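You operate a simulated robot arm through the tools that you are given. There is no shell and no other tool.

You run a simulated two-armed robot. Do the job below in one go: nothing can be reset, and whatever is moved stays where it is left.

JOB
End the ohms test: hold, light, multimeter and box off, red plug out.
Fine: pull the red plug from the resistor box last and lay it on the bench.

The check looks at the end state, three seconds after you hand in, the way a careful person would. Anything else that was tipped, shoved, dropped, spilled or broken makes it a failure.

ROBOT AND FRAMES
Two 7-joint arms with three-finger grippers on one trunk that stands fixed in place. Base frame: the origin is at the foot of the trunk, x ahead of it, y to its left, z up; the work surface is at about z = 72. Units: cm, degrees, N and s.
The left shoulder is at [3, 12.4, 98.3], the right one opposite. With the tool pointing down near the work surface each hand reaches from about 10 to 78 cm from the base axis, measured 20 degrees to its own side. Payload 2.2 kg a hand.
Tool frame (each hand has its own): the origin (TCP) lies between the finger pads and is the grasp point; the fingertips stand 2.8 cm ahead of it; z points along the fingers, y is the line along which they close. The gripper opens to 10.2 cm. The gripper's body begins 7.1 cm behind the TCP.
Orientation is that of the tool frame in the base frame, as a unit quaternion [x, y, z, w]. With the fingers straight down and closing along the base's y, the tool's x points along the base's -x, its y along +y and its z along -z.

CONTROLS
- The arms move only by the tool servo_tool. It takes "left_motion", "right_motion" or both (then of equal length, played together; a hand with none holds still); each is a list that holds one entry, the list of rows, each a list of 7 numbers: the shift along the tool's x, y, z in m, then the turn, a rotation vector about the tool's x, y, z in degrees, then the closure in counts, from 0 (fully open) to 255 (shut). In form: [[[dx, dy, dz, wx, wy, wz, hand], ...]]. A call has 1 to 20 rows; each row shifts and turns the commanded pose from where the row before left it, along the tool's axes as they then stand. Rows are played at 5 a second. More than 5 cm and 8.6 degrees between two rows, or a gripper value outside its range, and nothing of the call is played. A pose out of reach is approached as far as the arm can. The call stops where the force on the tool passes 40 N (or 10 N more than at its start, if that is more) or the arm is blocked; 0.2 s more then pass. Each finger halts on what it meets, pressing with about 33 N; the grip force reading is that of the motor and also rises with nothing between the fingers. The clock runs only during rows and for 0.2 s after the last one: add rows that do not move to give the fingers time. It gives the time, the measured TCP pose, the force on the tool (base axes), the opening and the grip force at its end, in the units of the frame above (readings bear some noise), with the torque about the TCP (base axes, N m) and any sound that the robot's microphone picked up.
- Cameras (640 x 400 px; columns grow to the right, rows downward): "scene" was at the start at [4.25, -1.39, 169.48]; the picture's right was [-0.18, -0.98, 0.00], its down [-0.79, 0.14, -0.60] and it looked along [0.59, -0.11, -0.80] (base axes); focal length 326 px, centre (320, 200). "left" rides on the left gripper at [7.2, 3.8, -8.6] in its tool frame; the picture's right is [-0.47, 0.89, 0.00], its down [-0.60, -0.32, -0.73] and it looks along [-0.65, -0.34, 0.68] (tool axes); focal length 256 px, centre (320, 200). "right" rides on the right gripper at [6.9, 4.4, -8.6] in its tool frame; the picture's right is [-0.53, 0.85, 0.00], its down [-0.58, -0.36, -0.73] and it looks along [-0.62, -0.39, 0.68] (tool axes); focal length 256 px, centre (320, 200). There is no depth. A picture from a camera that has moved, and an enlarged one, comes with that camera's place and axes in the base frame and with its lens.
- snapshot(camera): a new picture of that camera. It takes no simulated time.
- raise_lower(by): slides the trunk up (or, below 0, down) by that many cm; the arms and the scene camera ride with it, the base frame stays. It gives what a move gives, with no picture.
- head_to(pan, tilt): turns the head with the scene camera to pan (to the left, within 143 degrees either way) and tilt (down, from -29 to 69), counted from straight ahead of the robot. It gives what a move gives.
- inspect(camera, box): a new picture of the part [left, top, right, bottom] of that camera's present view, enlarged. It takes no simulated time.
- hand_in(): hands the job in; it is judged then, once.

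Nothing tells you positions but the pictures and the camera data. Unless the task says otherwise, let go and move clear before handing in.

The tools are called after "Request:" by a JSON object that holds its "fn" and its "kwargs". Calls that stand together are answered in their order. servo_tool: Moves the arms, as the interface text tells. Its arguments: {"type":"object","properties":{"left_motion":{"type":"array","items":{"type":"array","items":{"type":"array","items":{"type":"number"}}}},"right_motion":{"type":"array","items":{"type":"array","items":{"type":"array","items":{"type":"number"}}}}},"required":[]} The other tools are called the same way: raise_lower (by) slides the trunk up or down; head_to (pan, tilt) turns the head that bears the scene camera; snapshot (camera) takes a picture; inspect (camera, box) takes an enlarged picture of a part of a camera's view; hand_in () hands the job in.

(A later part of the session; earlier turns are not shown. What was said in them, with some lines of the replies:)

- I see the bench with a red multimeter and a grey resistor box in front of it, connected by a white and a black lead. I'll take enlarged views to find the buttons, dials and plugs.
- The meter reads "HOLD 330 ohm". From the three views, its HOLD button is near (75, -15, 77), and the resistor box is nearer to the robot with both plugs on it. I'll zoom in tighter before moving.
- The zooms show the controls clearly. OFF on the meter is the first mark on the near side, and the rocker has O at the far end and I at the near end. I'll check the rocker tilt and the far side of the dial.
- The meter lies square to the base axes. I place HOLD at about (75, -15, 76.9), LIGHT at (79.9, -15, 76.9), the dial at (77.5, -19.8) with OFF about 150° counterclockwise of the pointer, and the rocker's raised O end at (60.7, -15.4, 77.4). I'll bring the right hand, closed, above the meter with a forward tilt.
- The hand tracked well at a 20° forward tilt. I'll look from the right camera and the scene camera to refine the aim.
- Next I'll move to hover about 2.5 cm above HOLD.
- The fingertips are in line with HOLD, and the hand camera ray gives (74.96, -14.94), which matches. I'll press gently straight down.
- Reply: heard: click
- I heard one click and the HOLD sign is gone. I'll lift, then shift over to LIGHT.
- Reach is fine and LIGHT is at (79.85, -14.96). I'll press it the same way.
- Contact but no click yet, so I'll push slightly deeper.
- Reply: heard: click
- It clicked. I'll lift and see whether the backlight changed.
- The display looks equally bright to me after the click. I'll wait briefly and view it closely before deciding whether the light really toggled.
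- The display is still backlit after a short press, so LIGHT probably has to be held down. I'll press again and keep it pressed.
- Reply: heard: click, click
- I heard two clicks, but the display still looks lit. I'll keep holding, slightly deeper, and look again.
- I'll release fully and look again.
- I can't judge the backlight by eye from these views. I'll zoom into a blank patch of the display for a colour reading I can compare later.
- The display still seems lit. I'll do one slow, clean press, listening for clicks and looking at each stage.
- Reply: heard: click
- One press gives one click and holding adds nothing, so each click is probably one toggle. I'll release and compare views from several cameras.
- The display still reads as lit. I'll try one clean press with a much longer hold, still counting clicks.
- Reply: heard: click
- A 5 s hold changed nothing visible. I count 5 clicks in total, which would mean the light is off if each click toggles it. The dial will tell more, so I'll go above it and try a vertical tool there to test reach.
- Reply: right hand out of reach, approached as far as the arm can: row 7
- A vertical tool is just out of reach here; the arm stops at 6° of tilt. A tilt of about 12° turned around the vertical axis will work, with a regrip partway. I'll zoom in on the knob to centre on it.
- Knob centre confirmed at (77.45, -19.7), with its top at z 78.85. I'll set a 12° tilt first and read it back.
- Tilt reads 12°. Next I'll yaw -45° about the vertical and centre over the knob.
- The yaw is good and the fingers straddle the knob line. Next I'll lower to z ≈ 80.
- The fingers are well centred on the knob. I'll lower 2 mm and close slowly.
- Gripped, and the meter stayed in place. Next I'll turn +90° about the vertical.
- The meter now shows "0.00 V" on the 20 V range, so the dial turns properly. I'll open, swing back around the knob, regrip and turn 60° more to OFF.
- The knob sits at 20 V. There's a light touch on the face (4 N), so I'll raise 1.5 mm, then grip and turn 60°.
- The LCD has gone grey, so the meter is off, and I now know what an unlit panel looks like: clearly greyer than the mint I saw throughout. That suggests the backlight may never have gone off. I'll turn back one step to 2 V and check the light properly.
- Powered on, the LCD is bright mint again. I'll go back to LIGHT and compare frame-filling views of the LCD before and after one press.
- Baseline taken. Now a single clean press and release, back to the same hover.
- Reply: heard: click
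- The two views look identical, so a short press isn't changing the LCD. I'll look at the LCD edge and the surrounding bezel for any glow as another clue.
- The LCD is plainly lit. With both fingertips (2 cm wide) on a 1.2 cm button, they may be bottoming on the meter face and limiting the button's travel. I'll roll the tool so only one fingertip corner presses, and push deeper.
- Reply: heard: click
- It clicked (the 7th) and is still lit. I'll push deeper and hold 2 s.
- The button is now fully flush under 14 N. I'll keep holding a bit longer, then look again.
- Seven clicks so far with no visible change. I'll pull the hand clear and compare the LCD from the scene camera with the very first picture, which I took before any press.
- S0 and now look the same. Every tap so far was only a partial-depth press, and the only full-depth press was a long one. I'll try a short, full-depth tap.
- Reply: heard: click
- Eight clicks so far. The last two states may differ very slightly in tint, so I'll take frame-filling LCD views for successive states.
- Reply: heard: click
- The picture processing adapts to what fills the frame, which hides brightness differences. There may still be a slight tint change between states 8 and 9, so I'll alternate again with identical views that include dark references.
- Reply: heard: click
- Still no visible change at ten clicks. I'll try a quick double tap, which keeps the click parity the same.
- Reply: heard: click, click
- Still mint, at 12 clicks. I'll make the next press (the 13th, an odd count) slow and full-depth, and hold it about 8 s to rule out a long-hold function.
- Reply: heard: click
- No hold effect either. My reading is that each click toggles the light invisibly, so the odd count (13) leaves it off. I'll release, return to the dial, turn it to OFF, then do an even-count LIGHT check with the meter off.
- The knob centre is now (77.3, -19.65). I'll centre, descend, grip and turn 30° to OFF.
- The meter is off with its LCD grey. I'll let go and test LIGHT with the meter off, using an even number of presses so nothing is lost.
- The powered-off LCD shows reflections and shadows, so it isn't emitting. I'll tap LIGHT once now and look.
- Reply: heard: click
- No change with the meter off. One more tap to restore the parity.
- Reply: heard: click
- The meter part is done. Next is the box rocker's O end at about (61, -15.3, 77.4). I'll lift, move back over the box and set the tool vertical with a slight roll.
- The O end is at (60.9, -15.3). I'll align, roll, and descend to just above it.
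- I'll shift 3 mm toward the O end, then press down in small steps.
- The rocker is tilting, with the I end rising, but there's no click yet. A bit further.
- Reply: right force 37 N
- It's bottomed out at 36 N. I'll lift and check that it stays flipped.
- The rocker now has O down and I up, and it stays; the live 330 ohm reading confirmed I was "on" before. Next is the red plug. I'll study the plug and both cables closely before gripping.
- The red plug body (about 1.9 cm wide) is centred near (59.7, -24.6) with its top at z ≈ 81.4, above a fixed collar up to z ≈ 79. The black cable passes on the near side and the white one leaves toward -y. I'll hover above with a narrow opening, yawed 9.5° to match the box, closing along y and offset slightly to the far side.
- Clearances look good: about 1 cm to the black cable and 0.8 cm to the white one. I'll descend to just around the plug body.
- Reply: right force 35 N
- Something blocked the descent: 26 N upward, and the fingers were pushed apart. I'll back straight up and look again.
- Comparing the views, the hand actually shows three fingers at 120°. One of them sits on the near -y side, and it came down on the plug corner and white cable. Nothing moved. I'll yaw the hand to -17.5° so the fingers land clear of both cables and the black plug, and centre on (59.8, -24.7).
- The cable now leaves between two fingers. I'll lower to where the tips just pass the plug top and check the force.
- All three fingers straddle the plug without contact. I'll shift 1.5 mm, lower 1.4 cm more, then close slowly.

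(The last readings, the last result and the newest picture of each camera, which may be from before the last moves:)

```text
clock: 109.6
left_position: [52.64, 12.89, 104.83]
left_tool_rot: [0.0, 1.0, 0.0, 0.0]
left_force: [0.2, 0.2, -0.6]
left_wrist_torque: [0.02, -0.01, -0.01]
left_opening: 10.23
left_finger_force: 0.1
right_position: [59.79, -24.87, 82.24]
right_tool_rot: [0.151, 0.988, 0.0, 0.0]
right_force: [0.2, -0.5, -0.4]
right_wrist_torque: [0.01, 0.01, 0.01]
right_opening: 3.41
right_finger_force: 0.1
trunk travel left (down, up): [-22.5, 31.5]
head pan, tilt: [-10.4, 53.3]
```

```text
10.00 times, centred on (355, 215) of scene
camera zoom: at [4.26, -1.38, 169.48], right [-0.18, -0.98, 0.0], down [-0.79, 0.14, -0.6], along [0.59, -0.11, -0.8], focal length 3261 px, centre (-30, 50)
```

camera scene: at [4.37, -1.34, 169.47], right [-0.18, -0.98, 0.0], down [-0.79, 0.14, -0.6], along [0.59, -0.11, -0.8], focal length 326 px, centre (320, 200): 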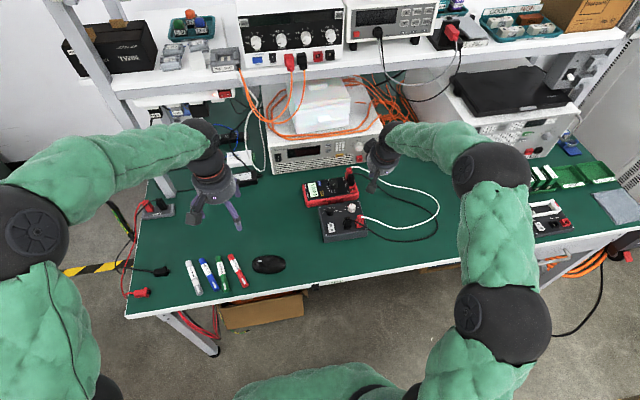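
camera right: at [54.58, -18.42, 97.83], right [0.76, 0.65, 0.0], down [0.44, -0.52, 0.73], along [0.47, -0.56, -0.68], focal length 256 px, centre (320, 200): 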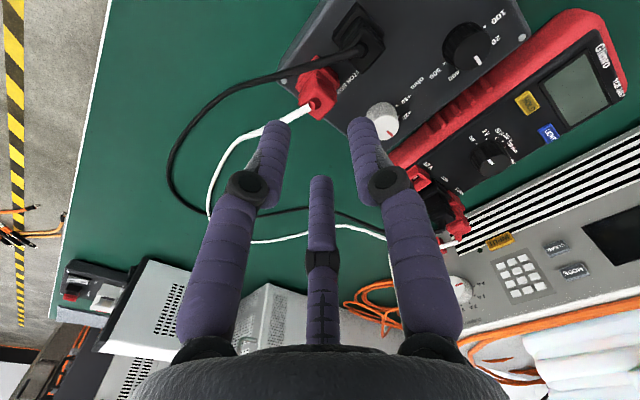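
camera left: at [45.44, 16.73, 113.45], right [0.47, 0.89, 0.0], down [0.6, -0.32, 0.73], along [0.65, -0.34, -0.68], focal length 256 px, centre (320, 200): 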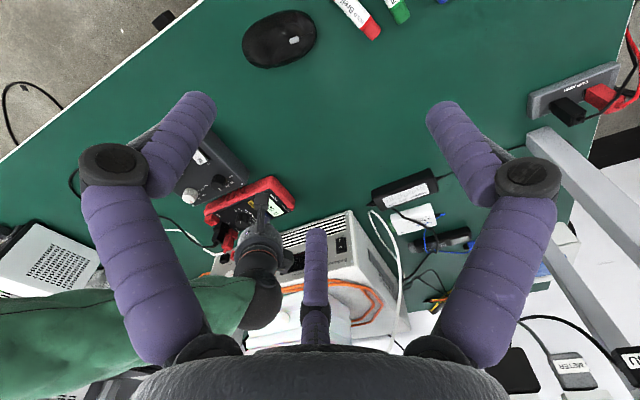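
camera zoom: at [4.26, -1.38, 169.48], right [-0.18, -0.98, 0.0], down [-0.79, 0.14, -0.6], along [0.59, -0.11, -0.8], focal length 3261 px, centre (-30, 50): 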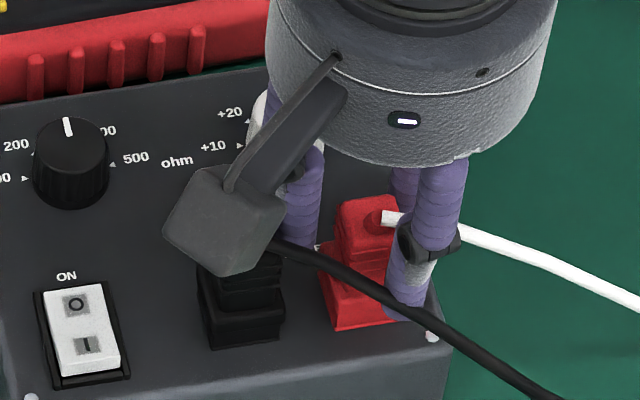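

Clear on all sides. Closing slowly on the plug.

Request:
{"fn": "servo_tool", "kwargs": {"right_motion": [[[0, 0, 0, 0, 0, 0, 182], [0, 0, 0, 0, 0, 0, 190], [0, 0, 0, 0, 0, 0, 197], [0, 0, 0, 0, 0, 0, 203], [0, 0, 0, 0, 0, 0, 209], [0, 0, 0, 0, 0, 0, 216], [0, 0, 0, 0, 0, 0, 230], [0, 0, 0, 0, 0, 0, 255], [0, 0, 0, 0, 0, 0, 255]]]}}

Request:
{"fn": "inspect", "kwargs": {"camera": "right", "box": [220, 60, 420, 210]}}

Request:
{"fn": "inspect", "kwargs": {"camera": "scene", "box": [320, 190, 380, 240]}}

```text
clock: 111.6
left_position: [52.8, 12.94, 104.85]
left_tool_rot: [0.0, 1.0, 0.0, 0.0]
left_force: [1.0, -0.3, 0.4]
left_wrist_torque: [0.04, 0.04, -0.02]
left_opening: 10.17
left_finger_force: 0.1
right_position: [59.81, -24.8, 82.28]
right_tool_rot: [0.152, 0.988, 0.001, 0.0]
right_force: [5.4, -6.7, 1.0]
right_wrist_torque: [-0.1, -0.08, 0.1]
right_opening: 2.09
right_finger_force: 32.5
trunk travel left (down, up): [-22.5, 31.5]
head pan, tilt: [-10.4, 53.3]
```

```text
2.67 times, centred on (320, 135) of right
camera zoom: at [54.64, -18.66, 90.88], right [0.76, 0.65, 0.0], down [0.44, -0.52, 0.73], along [0.47, -0.56, -0.68], focal length 683 px, centre (320, 373)
```

zoom: 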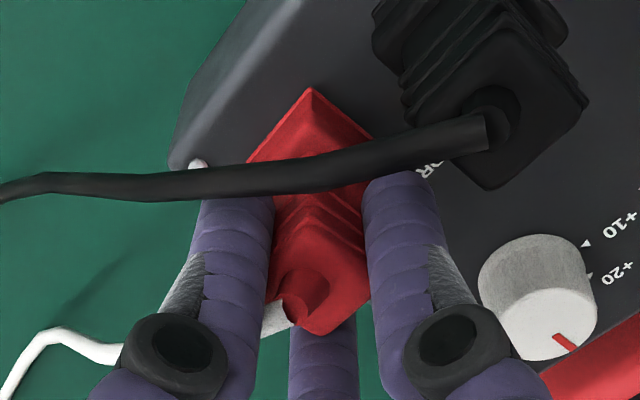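

```text
8.00 times, centred on (350, 215) of scene
camera zoom: at [4.31, -1.46, 169.48], right [-0.18, -0.98, 0.0], down [-0.79, 0.15, -0.6], along [0.59, -0.11, -0.8], focal length 2609 px, centre (80, 80)
```

zoom: 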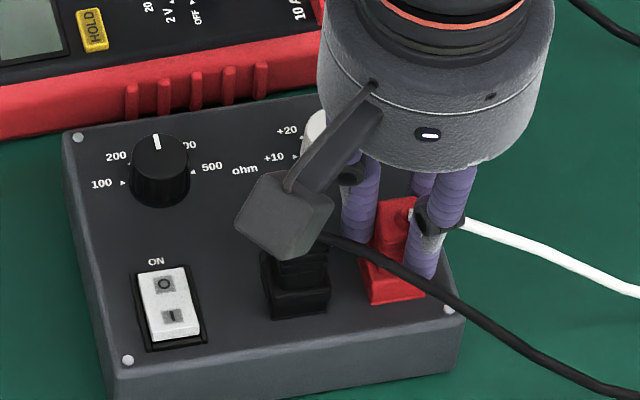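

Firm grip at an opening of 2.09. I'll pull up slowly and watch whether the box stays down.

Request:
{"fn": "servo_tool", "kwargs": {"right_motion": [[[0, 0, -0.002, 0, 0, 0, 255], [0, 0, -0.002, 0, 0, 0, 255], [0, 0, -0.002, 0, 0, 0, 255], [0, 0, 0, 0, 0, 0, 255]]]}}

Request:
{"fn": "inspect", "kwargs": {"camera": "scene", "box": [320, 190, 380, 240]}}

Request:
{"fn": "inspect", "kwargs": {"camera": "right", "box": [220, 60, 420, 210]}}

```text
clock: 112.6
left_position: [52.76, 12.9, 104.98]
left_tool_rot: [0.0, 1.0, 0.0, 0.0]
left_force: [1.2, 0.2, -0.2]
left_wrist_torque: [0.01, 0.0, 0.01]
left_opening: 10.21
left_finger_force: 0.0
right_position: [59.61, -24.83, 82.91]
right_tool_rot: [0.152, 0.988, 0.0, 0.001]
right_force: [-0.1, -0.9, -0.6]
right_wrist_torque: [-0.01, 0.01, 0.0]
right_opening: 2.06
right_finger_force: 33.2
trunk travel left (down, up): [-22.5, 31.5]
head pan, tilt: [-10.4, 53.3]
```

```text
8.00 times, centred on (350, 215) of scene
camera zoom: at [4.26, -1.38, 169.48], right [-0.18, -0.98, 0.0], down [-0.79, 0.14, -0.6], along [0.59, -0.11, -0.8], focal length 2609 px, centre (80, 80)
```

zoom: 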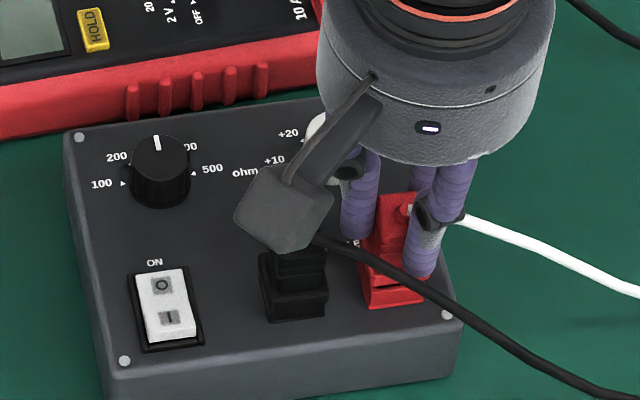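

```text
2.67 times, centred on (320, 135) of right
camera zoom: at [54.52, -18.52, 91.49], right [0.76, 0.65, 0.0], down [0.44, -0.52, 0.73], along [0.47, -0.56, -0.68], focal length 683 px, centre (320, 373)
```

zoom: 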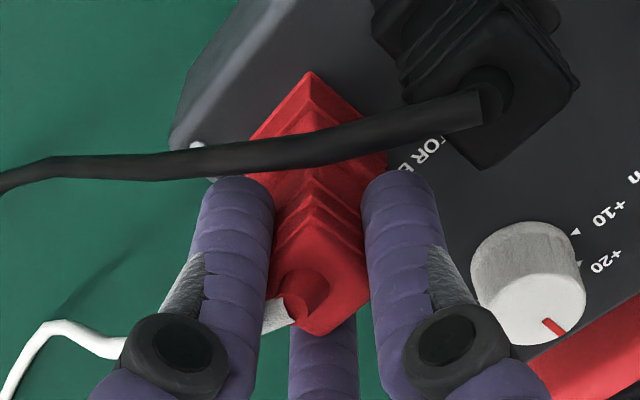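

The plug is sliding out with almost no force and the box stays put. I'll continue straight up.

Request:
{"fn": "servo_tool", "kwargs": {"right_motion": [[[0, 0, -0.005, 0, 0, 0, 255], [0, 0, -0.008, 0, 0, 0, 255], [0, 0, -0.01, 0, 0, 0, 255], [0, 0, -0.015, 0, 0, 0, 255], [0, 0, -0.015, 0, 0, 0, 255], [0, 0, 0, 0, 0, 0, 255]]]}}

Request:
{"fn": "inspect", "kwargs": {"camera": "scene", "box": [310, 170, 450, 260]}}

Request:
{"fn": "snapshot", "kwargs": {"camera": "right"}}

Request:
{"fn": "snapshot", "kwargs": {"camera": "scene"}}

```text
clock: 114.0
left_position: [52.69, 12.9, 104.74]
left_tool_rot: [0.0, 1.0, -0.001, 0.0]
left_force: [-0.1, 1.0, 0.0]
left_wrist_torque: [-0.02, -0.01, 0.01]
left_opening: 10.19
left_finger_force: 0.1
right_position: [59.67, -24.84, 88.2]
right_tool_rot: [0.153, 0.988, 0.0, 0.0]
right_force: [-1.2, -0.2, -0.8]
right_wrist_torque: [0.0, -0.01, 0.02]
right_opening: 2.06
right_finger_force: 33.6
trunk travel left (down, up): [-22.5, 31.5]
head pan, tilt: [-10.4, 53.3]
```

```text
4.44 times, centred on (380, 215) of scene
camera zoom: at [4.28, -1.4, 169.48], right [-0.18, -0.98, 0.0], down [-0.79, 0.14, -0.6], along [0.59, -0.11, -0.8], focal length 1450 px, centre (53, 133)
```

zoom: 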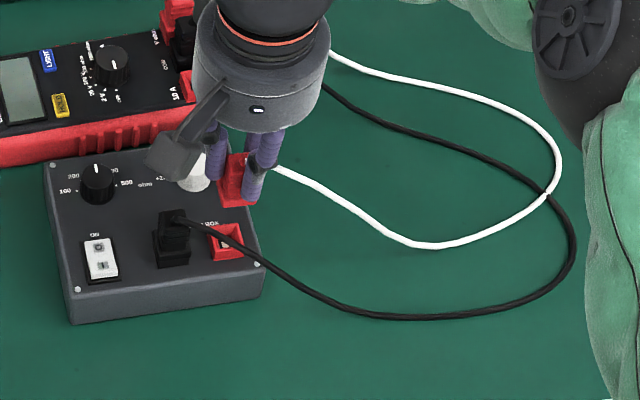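

```text
taken
camera right: at [54.53, -18.59, 96.79], right [0.76, 0.65, 0.0], down [0.44, -0.52, 0.73], along [0.47, -0.56, -0.68], focal length 256 px, centre (320, 200)
```

right: 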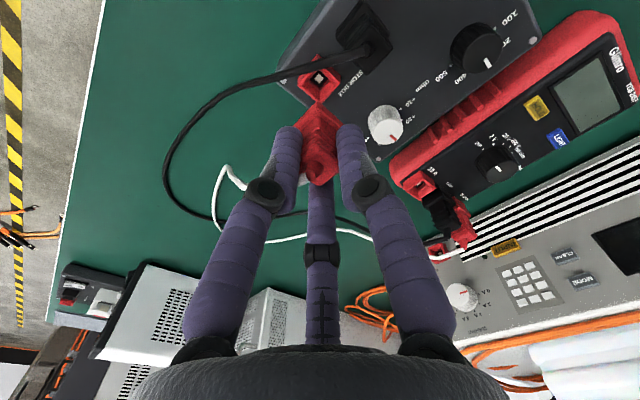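

```text
taken
camera scene: at [4.28, -1.4, 169.48], right [-0.18, -0.98, 0.0], down [-0.79, 0.14, -0.6], along [0.59, -0.11, -0.8], focal length 326 px, centre (320, 200)
```

scene: 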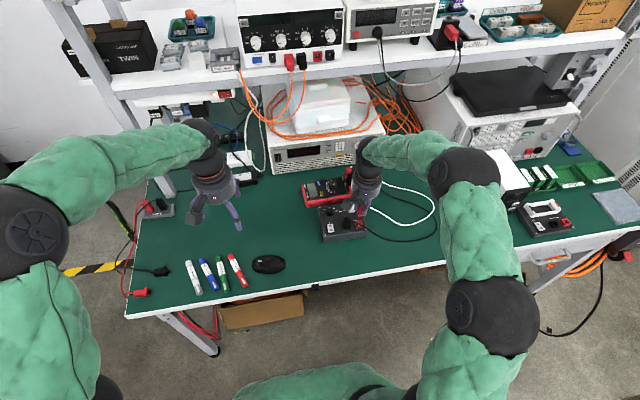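

The plug is free and the box hasn't moved. I'll carry it right of the box over clear bench at about (64, -37), and lean the hand over so the plug can be laid on its side.

Request:
{"fn": "servo_tool", "kwargs": {"right_motion": [[[-0.0259, -0.0345, 0, 0, 0, 0, 255], [-0.0259, -0.0345, 0, 0, 0, 0, 255], [-0.0259, -0.0345, 0, 0, 0, 0, 255], [0, 0, 0, -7.86, 0, 0, 255], [0, 0, 0, -7.86, 0, 0, 255], [0, 0, 0, -7.86, 0, 0, 255], [0, 0, 0, -7.86, 0, 0, 255], [0, 0, 0, -7.86, 0, 0, 255], [0, 0, 0, -7.86, 0, 0, 255], [0, 0, 0, -7.86, 0, 0, 255], [0, 0, 0, 0, 0, 0, 255]]]}}

Request:
{"fn": "snapshot", "kwargs": {"camera": "scene"}}

Request:
{"fn": "inspect", "kwargs": {"camera": "scene", "box": [310, 150, 470, 250]}}

Request:
{"fn": "snapshot", "kwargs": {"camera": "right"}}

```text
clock: 116.4
left_position: [52.73, 12.87, 104.94]
left_tool_rot: [0.0, 1.0, 0.0, 0.0]
left_force: [0.3, 0.7, 0.3]
left_wrist_torque: [-0.02, 0.0, 0.02]
left_opening: 10.23
left_finger_force: 0.0
right_position: [64.02, -36.95, 88.18]
right_tool_rot: [0.135, 0.876, 0.457, 0.07]
right_force: [-0.3, 0.2, -0.1]
right_wrist_torque: [0.0, 0.02, -0.06]
right_opening: 2.11
right_finger_force: 33.4
trunk travel left (down, up): [-22.5, 31.5]
head pan, tilt: [-10.4, 53.3]
```

```text
taken
camera scene: at [4.24, -1.35, 169.48], right [-0.18, -0.98, 0.0], down [-0.79, 0.14, -0.6], along [0.59, -0.11, -0.8], focal length 326 px, centre (320, 200)
```

scene: 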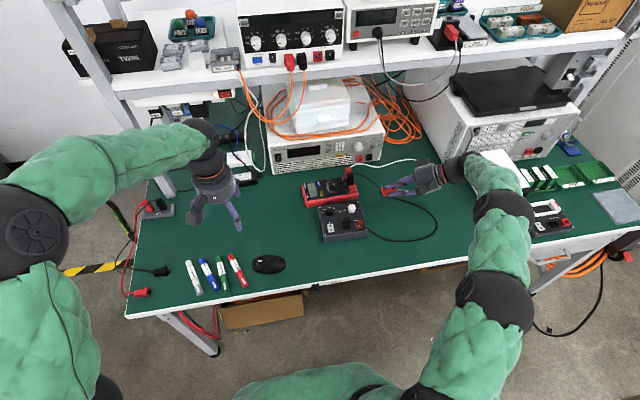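

```text
4.00 times, centred on (390, 200) of scene
camera zoom: at [4.24, -1.35, 169.48], right [-0.18, -0.98, 0.0], down [-0.79, 0.14, -0.6], along [0.59, -0.11, -0.8], focal length 1305 px, centre (40, 200)
```

zoom: 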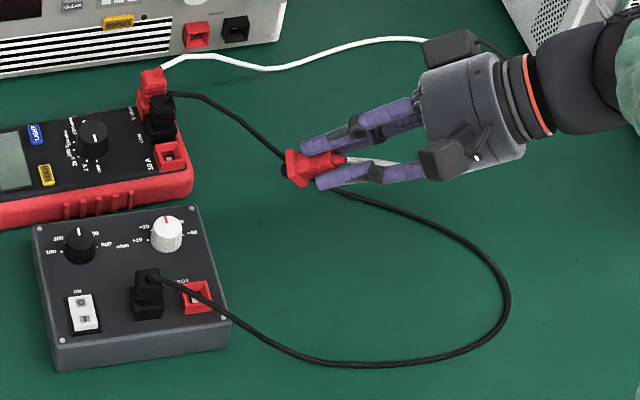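

```text
taken
camera right: at [56.15, -39.27, 96.71], right [0.65, 0.3, 0.69], down [0.31, -0.94, 0.12], along [0.69, 0.13, -0.71], focal length 256 px, centre (320, 200)
```

right: 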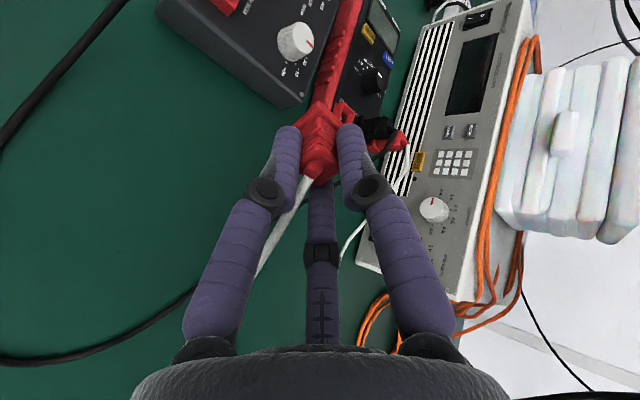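

The plug now lies nearly flat in the hand, pointing back toward the box, with clear bench beneath it inside the black cable's loop. Lowering now.

Request:
{"fn": "servo_tool", "kwargs": {"right_motion": [[[0, -0.0303, 0.0212, 0, 0, 0, 255], [0, -0.0303, 0.0212, 0, 0, 0, 255], [0, -0.0303, 0.0212, 0, 0, 0, 255], [0, 0, 0, 0, 0, 0, 255]]]}}

Request:
{"fn": "inspect", "kwargs": {"camera": "scene", "box": [340, 160, 460, 240]}}

Request:
{"fn": "snapshot", "kwargs": {"camera": "right"}}

```text
clock: 117.4
left_position: [52.63, 13.02, 104.93]
left_tool_rot: [0.0, 1.0, 0.0, -0.001]
left_force: [-0.1, 0.8, 1.0]
left_wrist_torque: [0.01, -0.01, 0.0]
left_opening: 10.19
left_finger_force: 0.1
right_position: [63.89, -36.85, 76.97]
right_tool_rot: [0.135, 0.877, 0.456, 0.07]
right_force: [0.3, 0.9, 0.4]
right_wrist_torque: [-0.02, 0.01, -0.04]
right_opening: 2.13
right_finger_force: 32.7
trunk travel left (down, up): [-22.5, 31.5]
head pan, tilt: [-10.4, 53.3]
```

```text
5.00 times, centred on (400, 200) of scene
camera zoom: at [4.21, -1.37, 169.48], right [-0.18, -0.98, 0.0], down [-0.79, 0.14, -0.6], along [0.59, -0.11, -0.8], focal length 1631 px, centre (-80, 200)
```

zoom: 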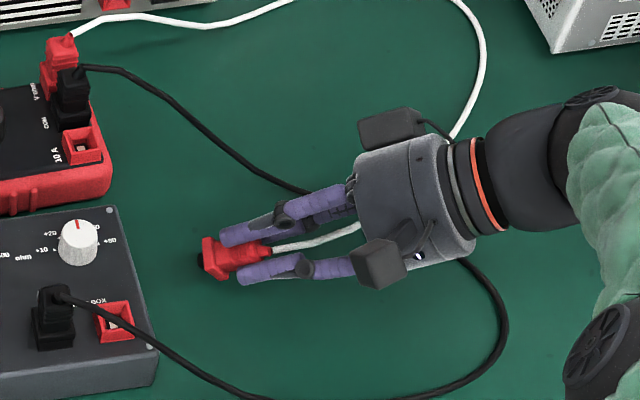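

```text
taken
camera right: at [56.12, -39.24, 85.49], right [0.66, 0.3, 0.69], down [0.31, -0.94, 0.12], along [0.69, 0.13, -0.71], focal length 256 px, centre (320, 200)
```

right: 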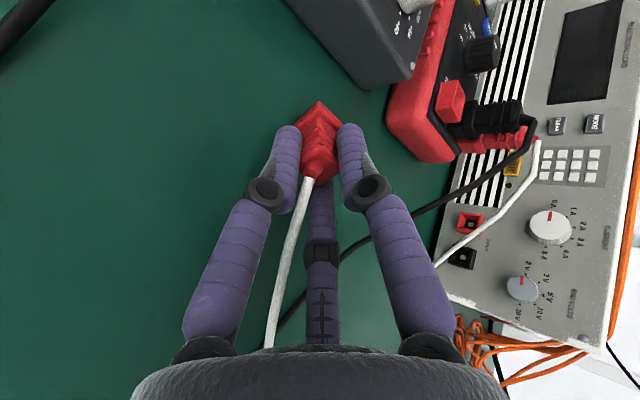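

About 1 cm to go. I'll lower in small steps until contact.

Request:
{"fn": "servo_tool", "kwargs": {"right_motion": [[[0, -0.0025, 0.0017, 0, 0, 0, 255], [0, -0.0025, 0.0017, 0, 0, 0, 255], [0, -0.0016, 0.0011, 0, 0, 0, 255], [0, -0.0016, 0.0011, 0, 0, 0, 255], [0, 0, 0, 0, 0, 0, 255]]]}}

Request:
{"fn": "inspect", "kwargs": {"camera": "scene", "box": [370, 190, 430, 225]}}

```text
clock: 118.6
left_position: [52.72, 12.88, 104.77]
left_tool_rot: [0.0, 1.0, 0.0, 0.0]
left_force: [-0.1, 0.3, -0.2]
left_wrist_torque: [-0.03, -0.02, 0.02]
left_opening: 10.19
left_finger_force: 0.1
right_position: [63.94, -37.02, 76.08]
right_tool_rot: [0.135, 0.877, 0.456, 0.07]
right_force: [-0.7, 0.8, -0.3]
right_wrist_torque: [0.04, -0.01, -0.03]
right_opening: 2.14
right_finger_force: 33.0
trunk travel left (down, up): [-22.5, 31.5]
head pan, tilt: [-10.4, 53.3]
```

```text
10.67 times, centred on (400, 208) of scene
camera zoom: at [4.26, -1.39, 169.48], right [-0.18, -0.98, 0.0], down [-0.79, 0.14, -0.6], along [0.59, -0.11, -0.8], focal length 3479 px, centre (-533, 120)
```

zoom: 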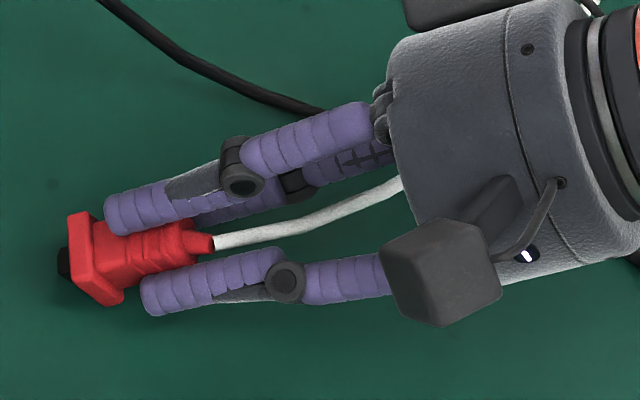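

Request:
{"fn": "servo_tool", "kwargs": {"right_motion": [[[0, -0.0012, 0.0009, 0, 0, 0, 255], [0, -0.0012, 0.0009, 0, 0, 0, 255], [0, -0.0012, 0.0009, 0, 0, 0, 255], [0, 0, 0, 0, 0, 0, 255]]]}}

Request:
{"fn": "inspect", "kwargs": {"camera": "scene", "box": [370, 190, 430, 225]}}

```text
clock: 119.6
left_position: [52.7, 12.95, 104.92]
left_tool_rot: [0.0, 1.0, -0.001, 0.0]
left_force: [-1.4, 0.4, 0.6]
left_wrist_torque: [-0.01, 0.01, 0.0]
left_opening: 10.23
left_finger_force: 0.0
right_position: [64.01, -36.96, 75.55]
right_tool_rot: [0.135, 0.877, 0.457, 0.071]
right_force: [-0.1, -0.3, 0.0]
right_wrist_torque: [-0.03, -0.02, 0.02]
right_opening: 2.15
right_finger_force: 32.7
trunk travel left (down, up): [-22.5, 31.5]
head pan, tilt: [-10.4, 53.3]
```

```text
10.67 times, centred on (400, 208) of scene
camera zoom: at [4.26, -1.4, 169.48], right [-0.18, -0.98, 0.0], down [-0.79, 0.14, -0.6], along [0.59, -0.11, -0.8], focal length 3479 px, centre (-533, 120)
```

zoom: 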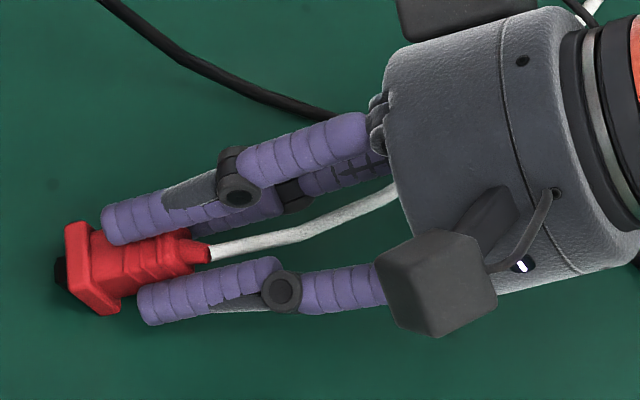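

Request:
{"fn": "servo_tool", "kwargs": {"right_motion": [[[0, -0.0008, 0.0006, 0, 0, 0, 255], [0, -0.0008, 0.0006, 0, 0, 0, 255], [0, -0.0008, 0.0006, 0, 0, 0, 255], [0, -0.0008, 0.0006, 0, 0, 0, 255], [0, 0, 0, 0, 0, 0, 255]]]}}

Request:
{"fn": "inspect", "kwargs": {"camera": "scene", "box": [370, 190, 430, 225]}}

Request:
{"fn": "inspect", "kwargs": {"camera": "right", "box": [220, 60, 420, 210]}}

```text
clock: 120.8
left_position: [52.58, 12.97, 104.87]
left_tool_rot: [-0.001, 1.0, 0.0, 0.001]
left_force: [0.5, 0.6, -0.7]
left_wrist_torque: [0.03, 0.02, 0.01]
left_opening: 10.19
left_finger_force: 0.1
right_position: [64.02, -36.86, 75.28]
right_tool_rot: [0.135, 0.876, 0.457, 0.073]
right_force: [-0.8, -1.4, 14.1]
right_wrist_torque: [0.48, -0.08, 0.02]
right_opening: 2.12
right_finger_force: 33.2
trunk travel left (down, up): [-22.5, 31.5]
head pan, tilt: [-10.4, 53.3]
```

```text
10.67 times, centred on (400, 208) of scene
camera zoom: at [4.11, -1.33, 169.49], right [-0.18, -0.98, 0.0], down [-0.79, 0.14, -0.6], along [0.59, -0.11, -0.8], focal length 3479 px, centre (-533, 120)
```

zoom: 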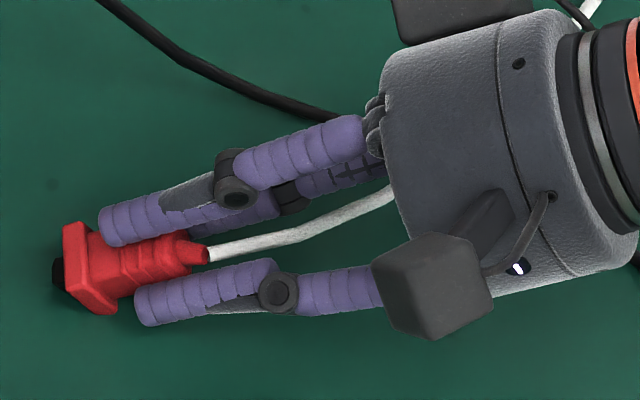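

```text
2.67 times, centred on (320, 135) of right
camera zoom: at [56.17, -39.27, 83.87], right [0.65, 0.3, 0.69], down [0.31, -0.94, 0.12], along [0.69, 0.13, -0.71], focal length 683 px, centre (320, 373)
```

zoom: 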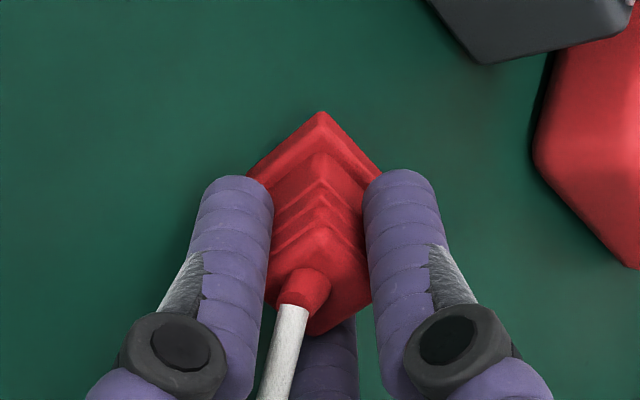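

The plug flange touches the bench. I'll ease up 1 mm and open slowly.

Request:
{"fn": "servo_tool", "kwargs": {"right_motion": [[[0, 0.001, -0.0007, 0, 0, 0, 255], [0, 0, 0, 0, 0, 0, 205], [0, 0, 0, 0, 0, 0, 197], [0, 0, 0, 0, 0, 0, 188], [0, 0, 0, 0, 0, 0, 178], [0, 0, 0, 0, 0, 0, 165], [0, 0, 0, 0, 0, 0, 155], [0, 0, 0, 0, 0, 0, 155]]]}}

Request:
{"fn": "inspect", "kwargs": {"camera": "scene", "box": [370, 190, 430, 225]}}

Request:
{"fn": "inspect", "kwargs": {"camera": "right", "box": [220, 60, 420, 210]}}

```text
clock: 122.6
left_position: [52.68, 12.97, 104.82]
left_tool_rot: [-0.001, 1.0, 0.0, -0.001]
left_force: [-0.8, -0.5, 0.2]
left_wrist_torque: [0.02, 0.0, -0.02]
left_opening: 10.2
left_finger_force: 0.1
right_position: [64.07, -37.02, 75.31]
right_tool_rot: [0.135, 0.876, 0.457, 0.07]
right_force: [-0.5, 0.2, -0.5]
right_wrist_torque: [0.0, 0.0, 0.02]
right_opening: 4.0
right_finger_force: 0.0
trunk travel left (down, up): [-22.5, 31.5]
head pan, tilt: [-10.4, 53.3]
```

```text
10.67 times, centred on (400, 208) of scene
camera zoom: at [4.26, -1.39, 169.48], right [-0.18, -0.98, 0.0], down [-0.79, 0.14, -0.6], along [0.59, -0.11, -0.8], focal length 3479 px, centre (-533, 120)
```

zoom: 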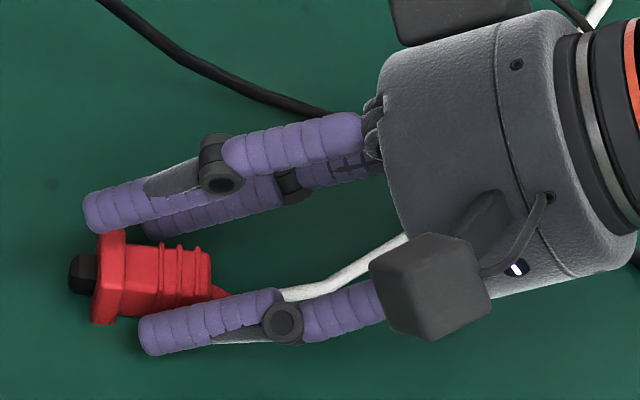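

```text
2.67 times, centred on (320, 135) of right
camera zoom: at [56.21, -39.22, 83.82], right [0.66, 0.3, 0.69], down [0.31, -0.94, 0.12], along [0.69, 0.13, -0.71], focal length 683 px, centre (320, 373)
```

zoom: 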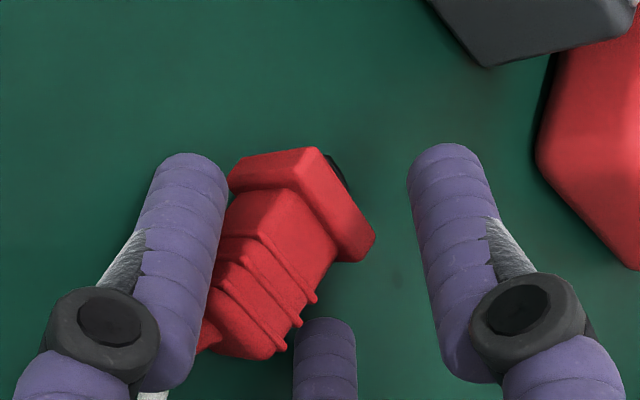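

The plug lies flat on the bench between the fingers. I'll back out along the fingers gently.

Request:
{"fn": "servo_tool", "kwargs": {"right_motion": [[[0, 0.003, -0.008, 0, 0, 0, 155], [0, 0.003, -0.01, 0, 0, 0, 155], [0, 0.003, -0.01, 0, 0, 0, 155], [0, 0, 0, 0, 0, 0, 155]]]}}

Request:
{"fn": "inspect", "kwargs": {"camera": "scene", "box": [370, 180, 440, 225]}}

Request:
{"fn": "inspect", "kwargs": {"camera": "right", "box": [180, 40, 440, 230]}}

```text
clock: 123.6
left_position: [52.76, 12.95, 104.82]
left_tool_rot: [-0.001, 1.0, 0.0, 0.0]
left_force: [0.3, 0.0, 0.4]
left_wrist_torque: [0.0, -0.01, -0.01]
left_opening: 10.19
left_finger_force: 0.2
right_position: [63.44, -38.49, 77.61]
right_tool_rot: [0.135, 0.876, 0.457, 0.071]
right_force: [-0.7, 0.3, -0.5]
right_wrist_torque: [0.01, -0.01, -0.01]
right_opening: 3.98
right_finger_force: 0.1
trunk travel left (down, up): [-22.5, 31.5]
head pan, tilt: [-10.4, 53.3]
```

```text
8.89 times, centred on (405, 202) of scene
camera zoom: at [4.28, -1.4, 169.48], right [-0.18, -0.98, 0.0], down [-0.79, 0.14, -0.6], along [0.59, -0.11, -0.8], focal length 2899 px, centre (-436, 178)
```

zoom: 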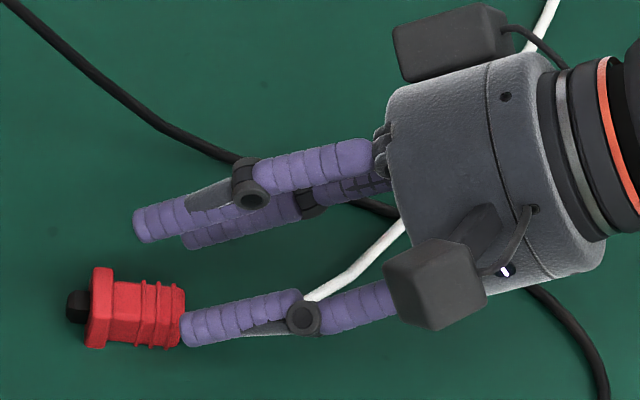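

```text
2.11 times, centred on (310, 135) of right
camera zoom: at [55.62, -40.87, 86.24], right [0.66, 0.3, 0.69], down [0.31, -0.94, 0.12], along [0.69, 0.13, -0.71], focal length 539 px, centre (341, 337)
```

zoom: 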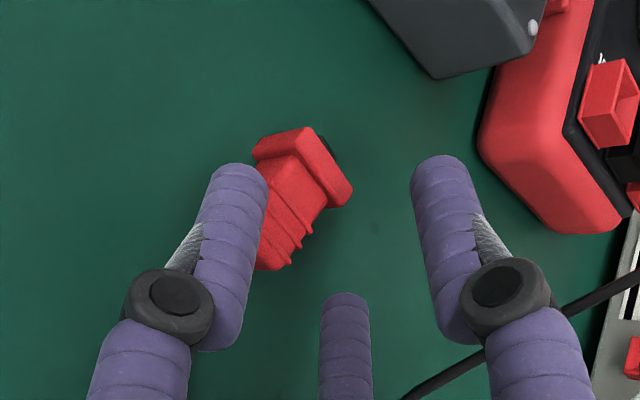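

The plug stays put and the fingers are clear. Next I'll go straight up, watching that the cable isn't carried along.

Request:
{"fn": "servo_tool", "kwargs": {"right_motion": [[[0, 0.0123, -0.0086, 0, 0, 0, 155], [0, 0.0164, -0.0115, 0, 0, 0, 155], [0, 0.0205, -0.0143, 0, 0, 0, 155], [0, 0.0205, -0.0143, 0, 0, 0, 155], [0, 0, 0, 0, 0, 0, 155]]]}}

Request:
{"fn": "inspect", "kwargs": {"camera": "scene", "box": [310, 140, 470, 240]}}

Request:
{"fn": "inspect", "kwargs": {"camera": "right", "box": [180, 40, 440, 230]}}

```text
clock: 124.8
left_position: [52.81, 12.84, 104.91]
left_tool_rot: [0.0, 1.0, 0.0, 0.0]
left_force: [0.3, 0.6, 0.2]
left_wrist_torque: [-0.02, 0.02, -0.01]
left_opening: 10.19
left_finger_force: 0.0
right_position: [63.44, -38.65, 86.39]
right_tool_rot: [0.135, 0.877, 0.457, 0.07]
right_force: [0.6, -0.2, -0.2]
right_wrist_torque: [-0.02, 0.01, 0.03]
right_opening: 4.0
right_finger_force: 0.1
trunk travel left (down, up): [-22.5, 31.5]
head pan, tilt: [-10.4, 53.3]
```

```text
4.00 times, centred on (390, 190) of scene
camera zoom: at [4.29, -1.42, 169.47], right [-0.18, -0.98, 0.0], down [-0.79, 0.14, -0.6], along [0.59, -0.11, -0.8], focal length 1305 px, centre (40, 240)
```

zoom: 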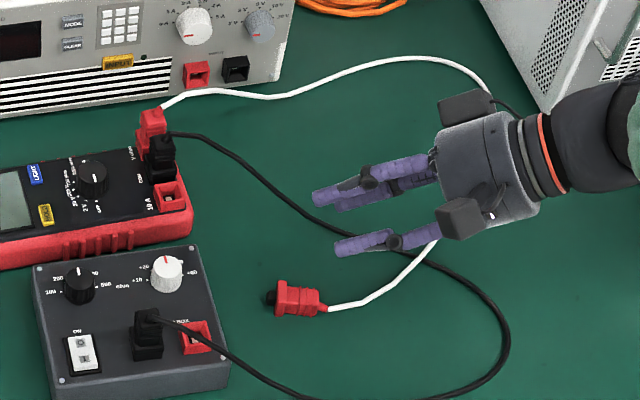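

```text
2.11 times, centred on (310, 135) of right
camera zoom: at [55.63, -40.83, 94.86], right [0.66, 0.3, 0.69], down [0.31, -0.94, 0.12], along [0.69, 0.13, -0.71], focal length 539 px, centre (341, 337)
```

zoom: 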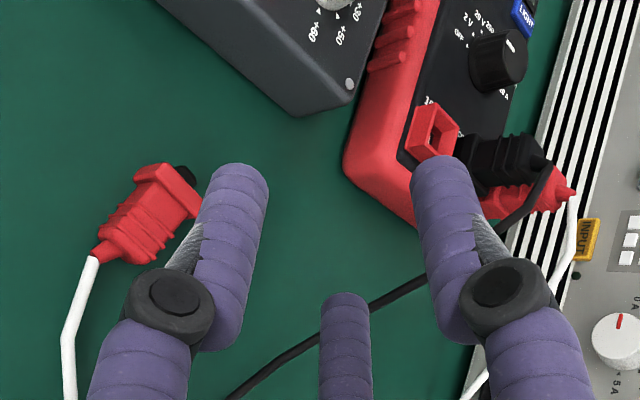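

The plug and cable lie flat on the bench and everything else is in place. I'll raise the hand, level it and move it clear.

Request:
{"fn": "servo_tool", "kwargs": {"right_motion": [[[0, 0.027, -0.0189, 0, 0, 0, 155], [0, 0.027, -0.0189, 0, 0, 0, 155], [0, 0.027, -0.0189, 0, 0, 0, 120], [0, 0.027, -0.0189, 0, 0, 0, 80], [0, 0, 0, 7.86, 0, 0, 40], [0, 0, 0, 7.86, 0, 0, 0], [0, 0, 0, 7.86, 0, 0, 0], [0, 0, 0, 7.86, 0, 0, 0], [0, 0, 0, 7.86, 0, 0, 0], [0, 0, 0, 7.86, 0, 0, 0], [0, 0, 0, 7.86, 0, 0, 0], [0.035, 0, -0.01, 0, 0, 0, 0], [0.035, 0, -0.01, 0, 0, 0, 0], [0.035, -0.02, -0.01, 0, 0, 0, 0], [0.03, -0.02, -0.01, 0, 0, 0, 0], [0, 0, 0, 0, 0, 0, 0]]]}}

Request:
{"fn": "snapshot", "kwargs": {"camera": "scene"}}

Request:
{"fn": "inspect", "kwargs": {"camera": "scene", "box": [290, 150, 450, 250]}}

Request:
{"fn": "inspect", "kwargs": {"camera": "scene", "box": [300, 172, 360, 210]}}

```text
clock: 128.2
left_position: [52.75, 12.94, 104.84]
left_tool_rot: [-0.001, 1.0, 0.0, 0.0]
left_force: [-0.4, 0.6, 0.2]
left_wrist_torque: [0.01, -0.01, -0.01]
left_opening: 10.23
left_finger_force: 0.2
right_position: [49.57, -38.64, 103.22]
right_tool_rot: [0.152, 0.988, 0.001, -0.001]
right_force: [-0.1, -0.3, 0.4]
right_wrist_torque: [-0.02, 0.01, 0.03]
right_opening: 10.22
right_finger_force: 0.1
trunk travel left (down, up): [-22.5, 31.5]
head pan, tilt: [-10.4, 53.3]
```

```text
taken
camera scene: at [4.33, -1.4, 169.47], right [-0.18, -0.98, 0.0], down [-0.79, 0.14, -0.6], along [0.59, -0.11, -0.8], focal length 326 px, centre (320, 200)
```

scene: 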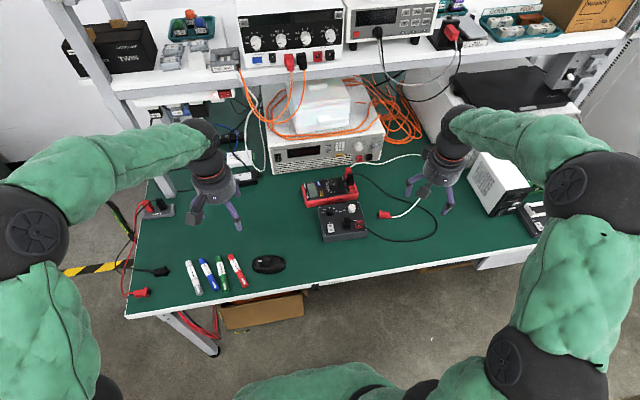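

```text
4.00 times, centred on (370, 200) of scene
camera zoom: at [4.33, -1.4, 169.47], right [-0.18, -0.98, 0.0], down [-0.79, 0.14, -0.6], along [0.59, -0.11, -0.8], focal length 1305 px, centre (120, 200)
```

zoom: 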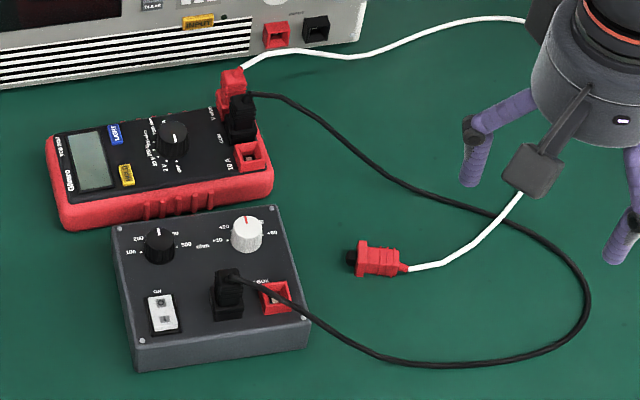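

```text
10.53 times, centred on (330, 191) of scene
camera zoom: at [4.33, -1.4, 169.47], right [-0.18, -0.98, 0.0], down [-0.79, 0.14, -0.6], along [0.59, -0.11, -0.8], focal length 3433 px, centre (215, 295)
```

zoom: 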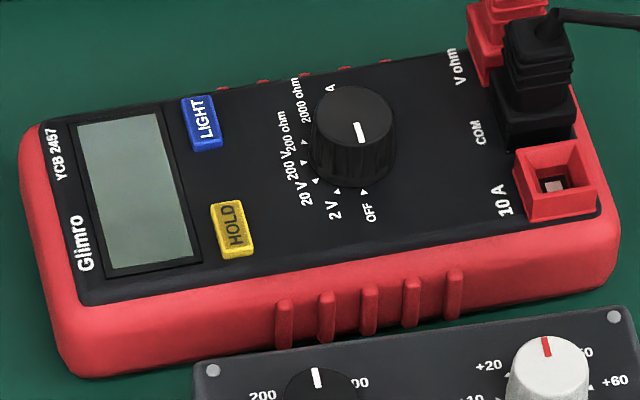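

The dial is at OFF with the LCD dark, the rocker has O pressed, and the red plug lies on the bench out of the box. Both hands are empty and clear. The backlight is the one point I can't confirm: LIGHT never changed the display visibly, so I left it on an odd click count, with the meter off. I'll hand in now.

Request:
{"fn": "hand_in", "kwargs": {}}

```text
The job is handed in.
```

I handed the job in with everything done except one thing I couldn't confirm: whether the LIGHT setting is really off.

- **Hold:** off. One press cleared HOLD from the display.
- **Light:** unconfirmed. I heard 15 clicks from LIGHT, using short, long and double presses, and the lit display never visibly changed. If each click toggles it and it started on, that odd count leaves it off. The display is dark now, but that is because the meter is off.
- **Multimeter:** off. The dial is at OFF and the display is blank.
- **Resistor box:** off. The rocker's O end is pressed in and stayed there.
- **Red plug:** pulled last and lying flat on the bench to the right of the box. The box did not lift.

**Contact with other things:**
- The meter slid about 3 mm while I turned the dial.
- My first try at gripping the red plug hit the plug and its white cable with about 26 N. I backed off and saw nothing displaced.

Both hands are empty and clear of the bench items.
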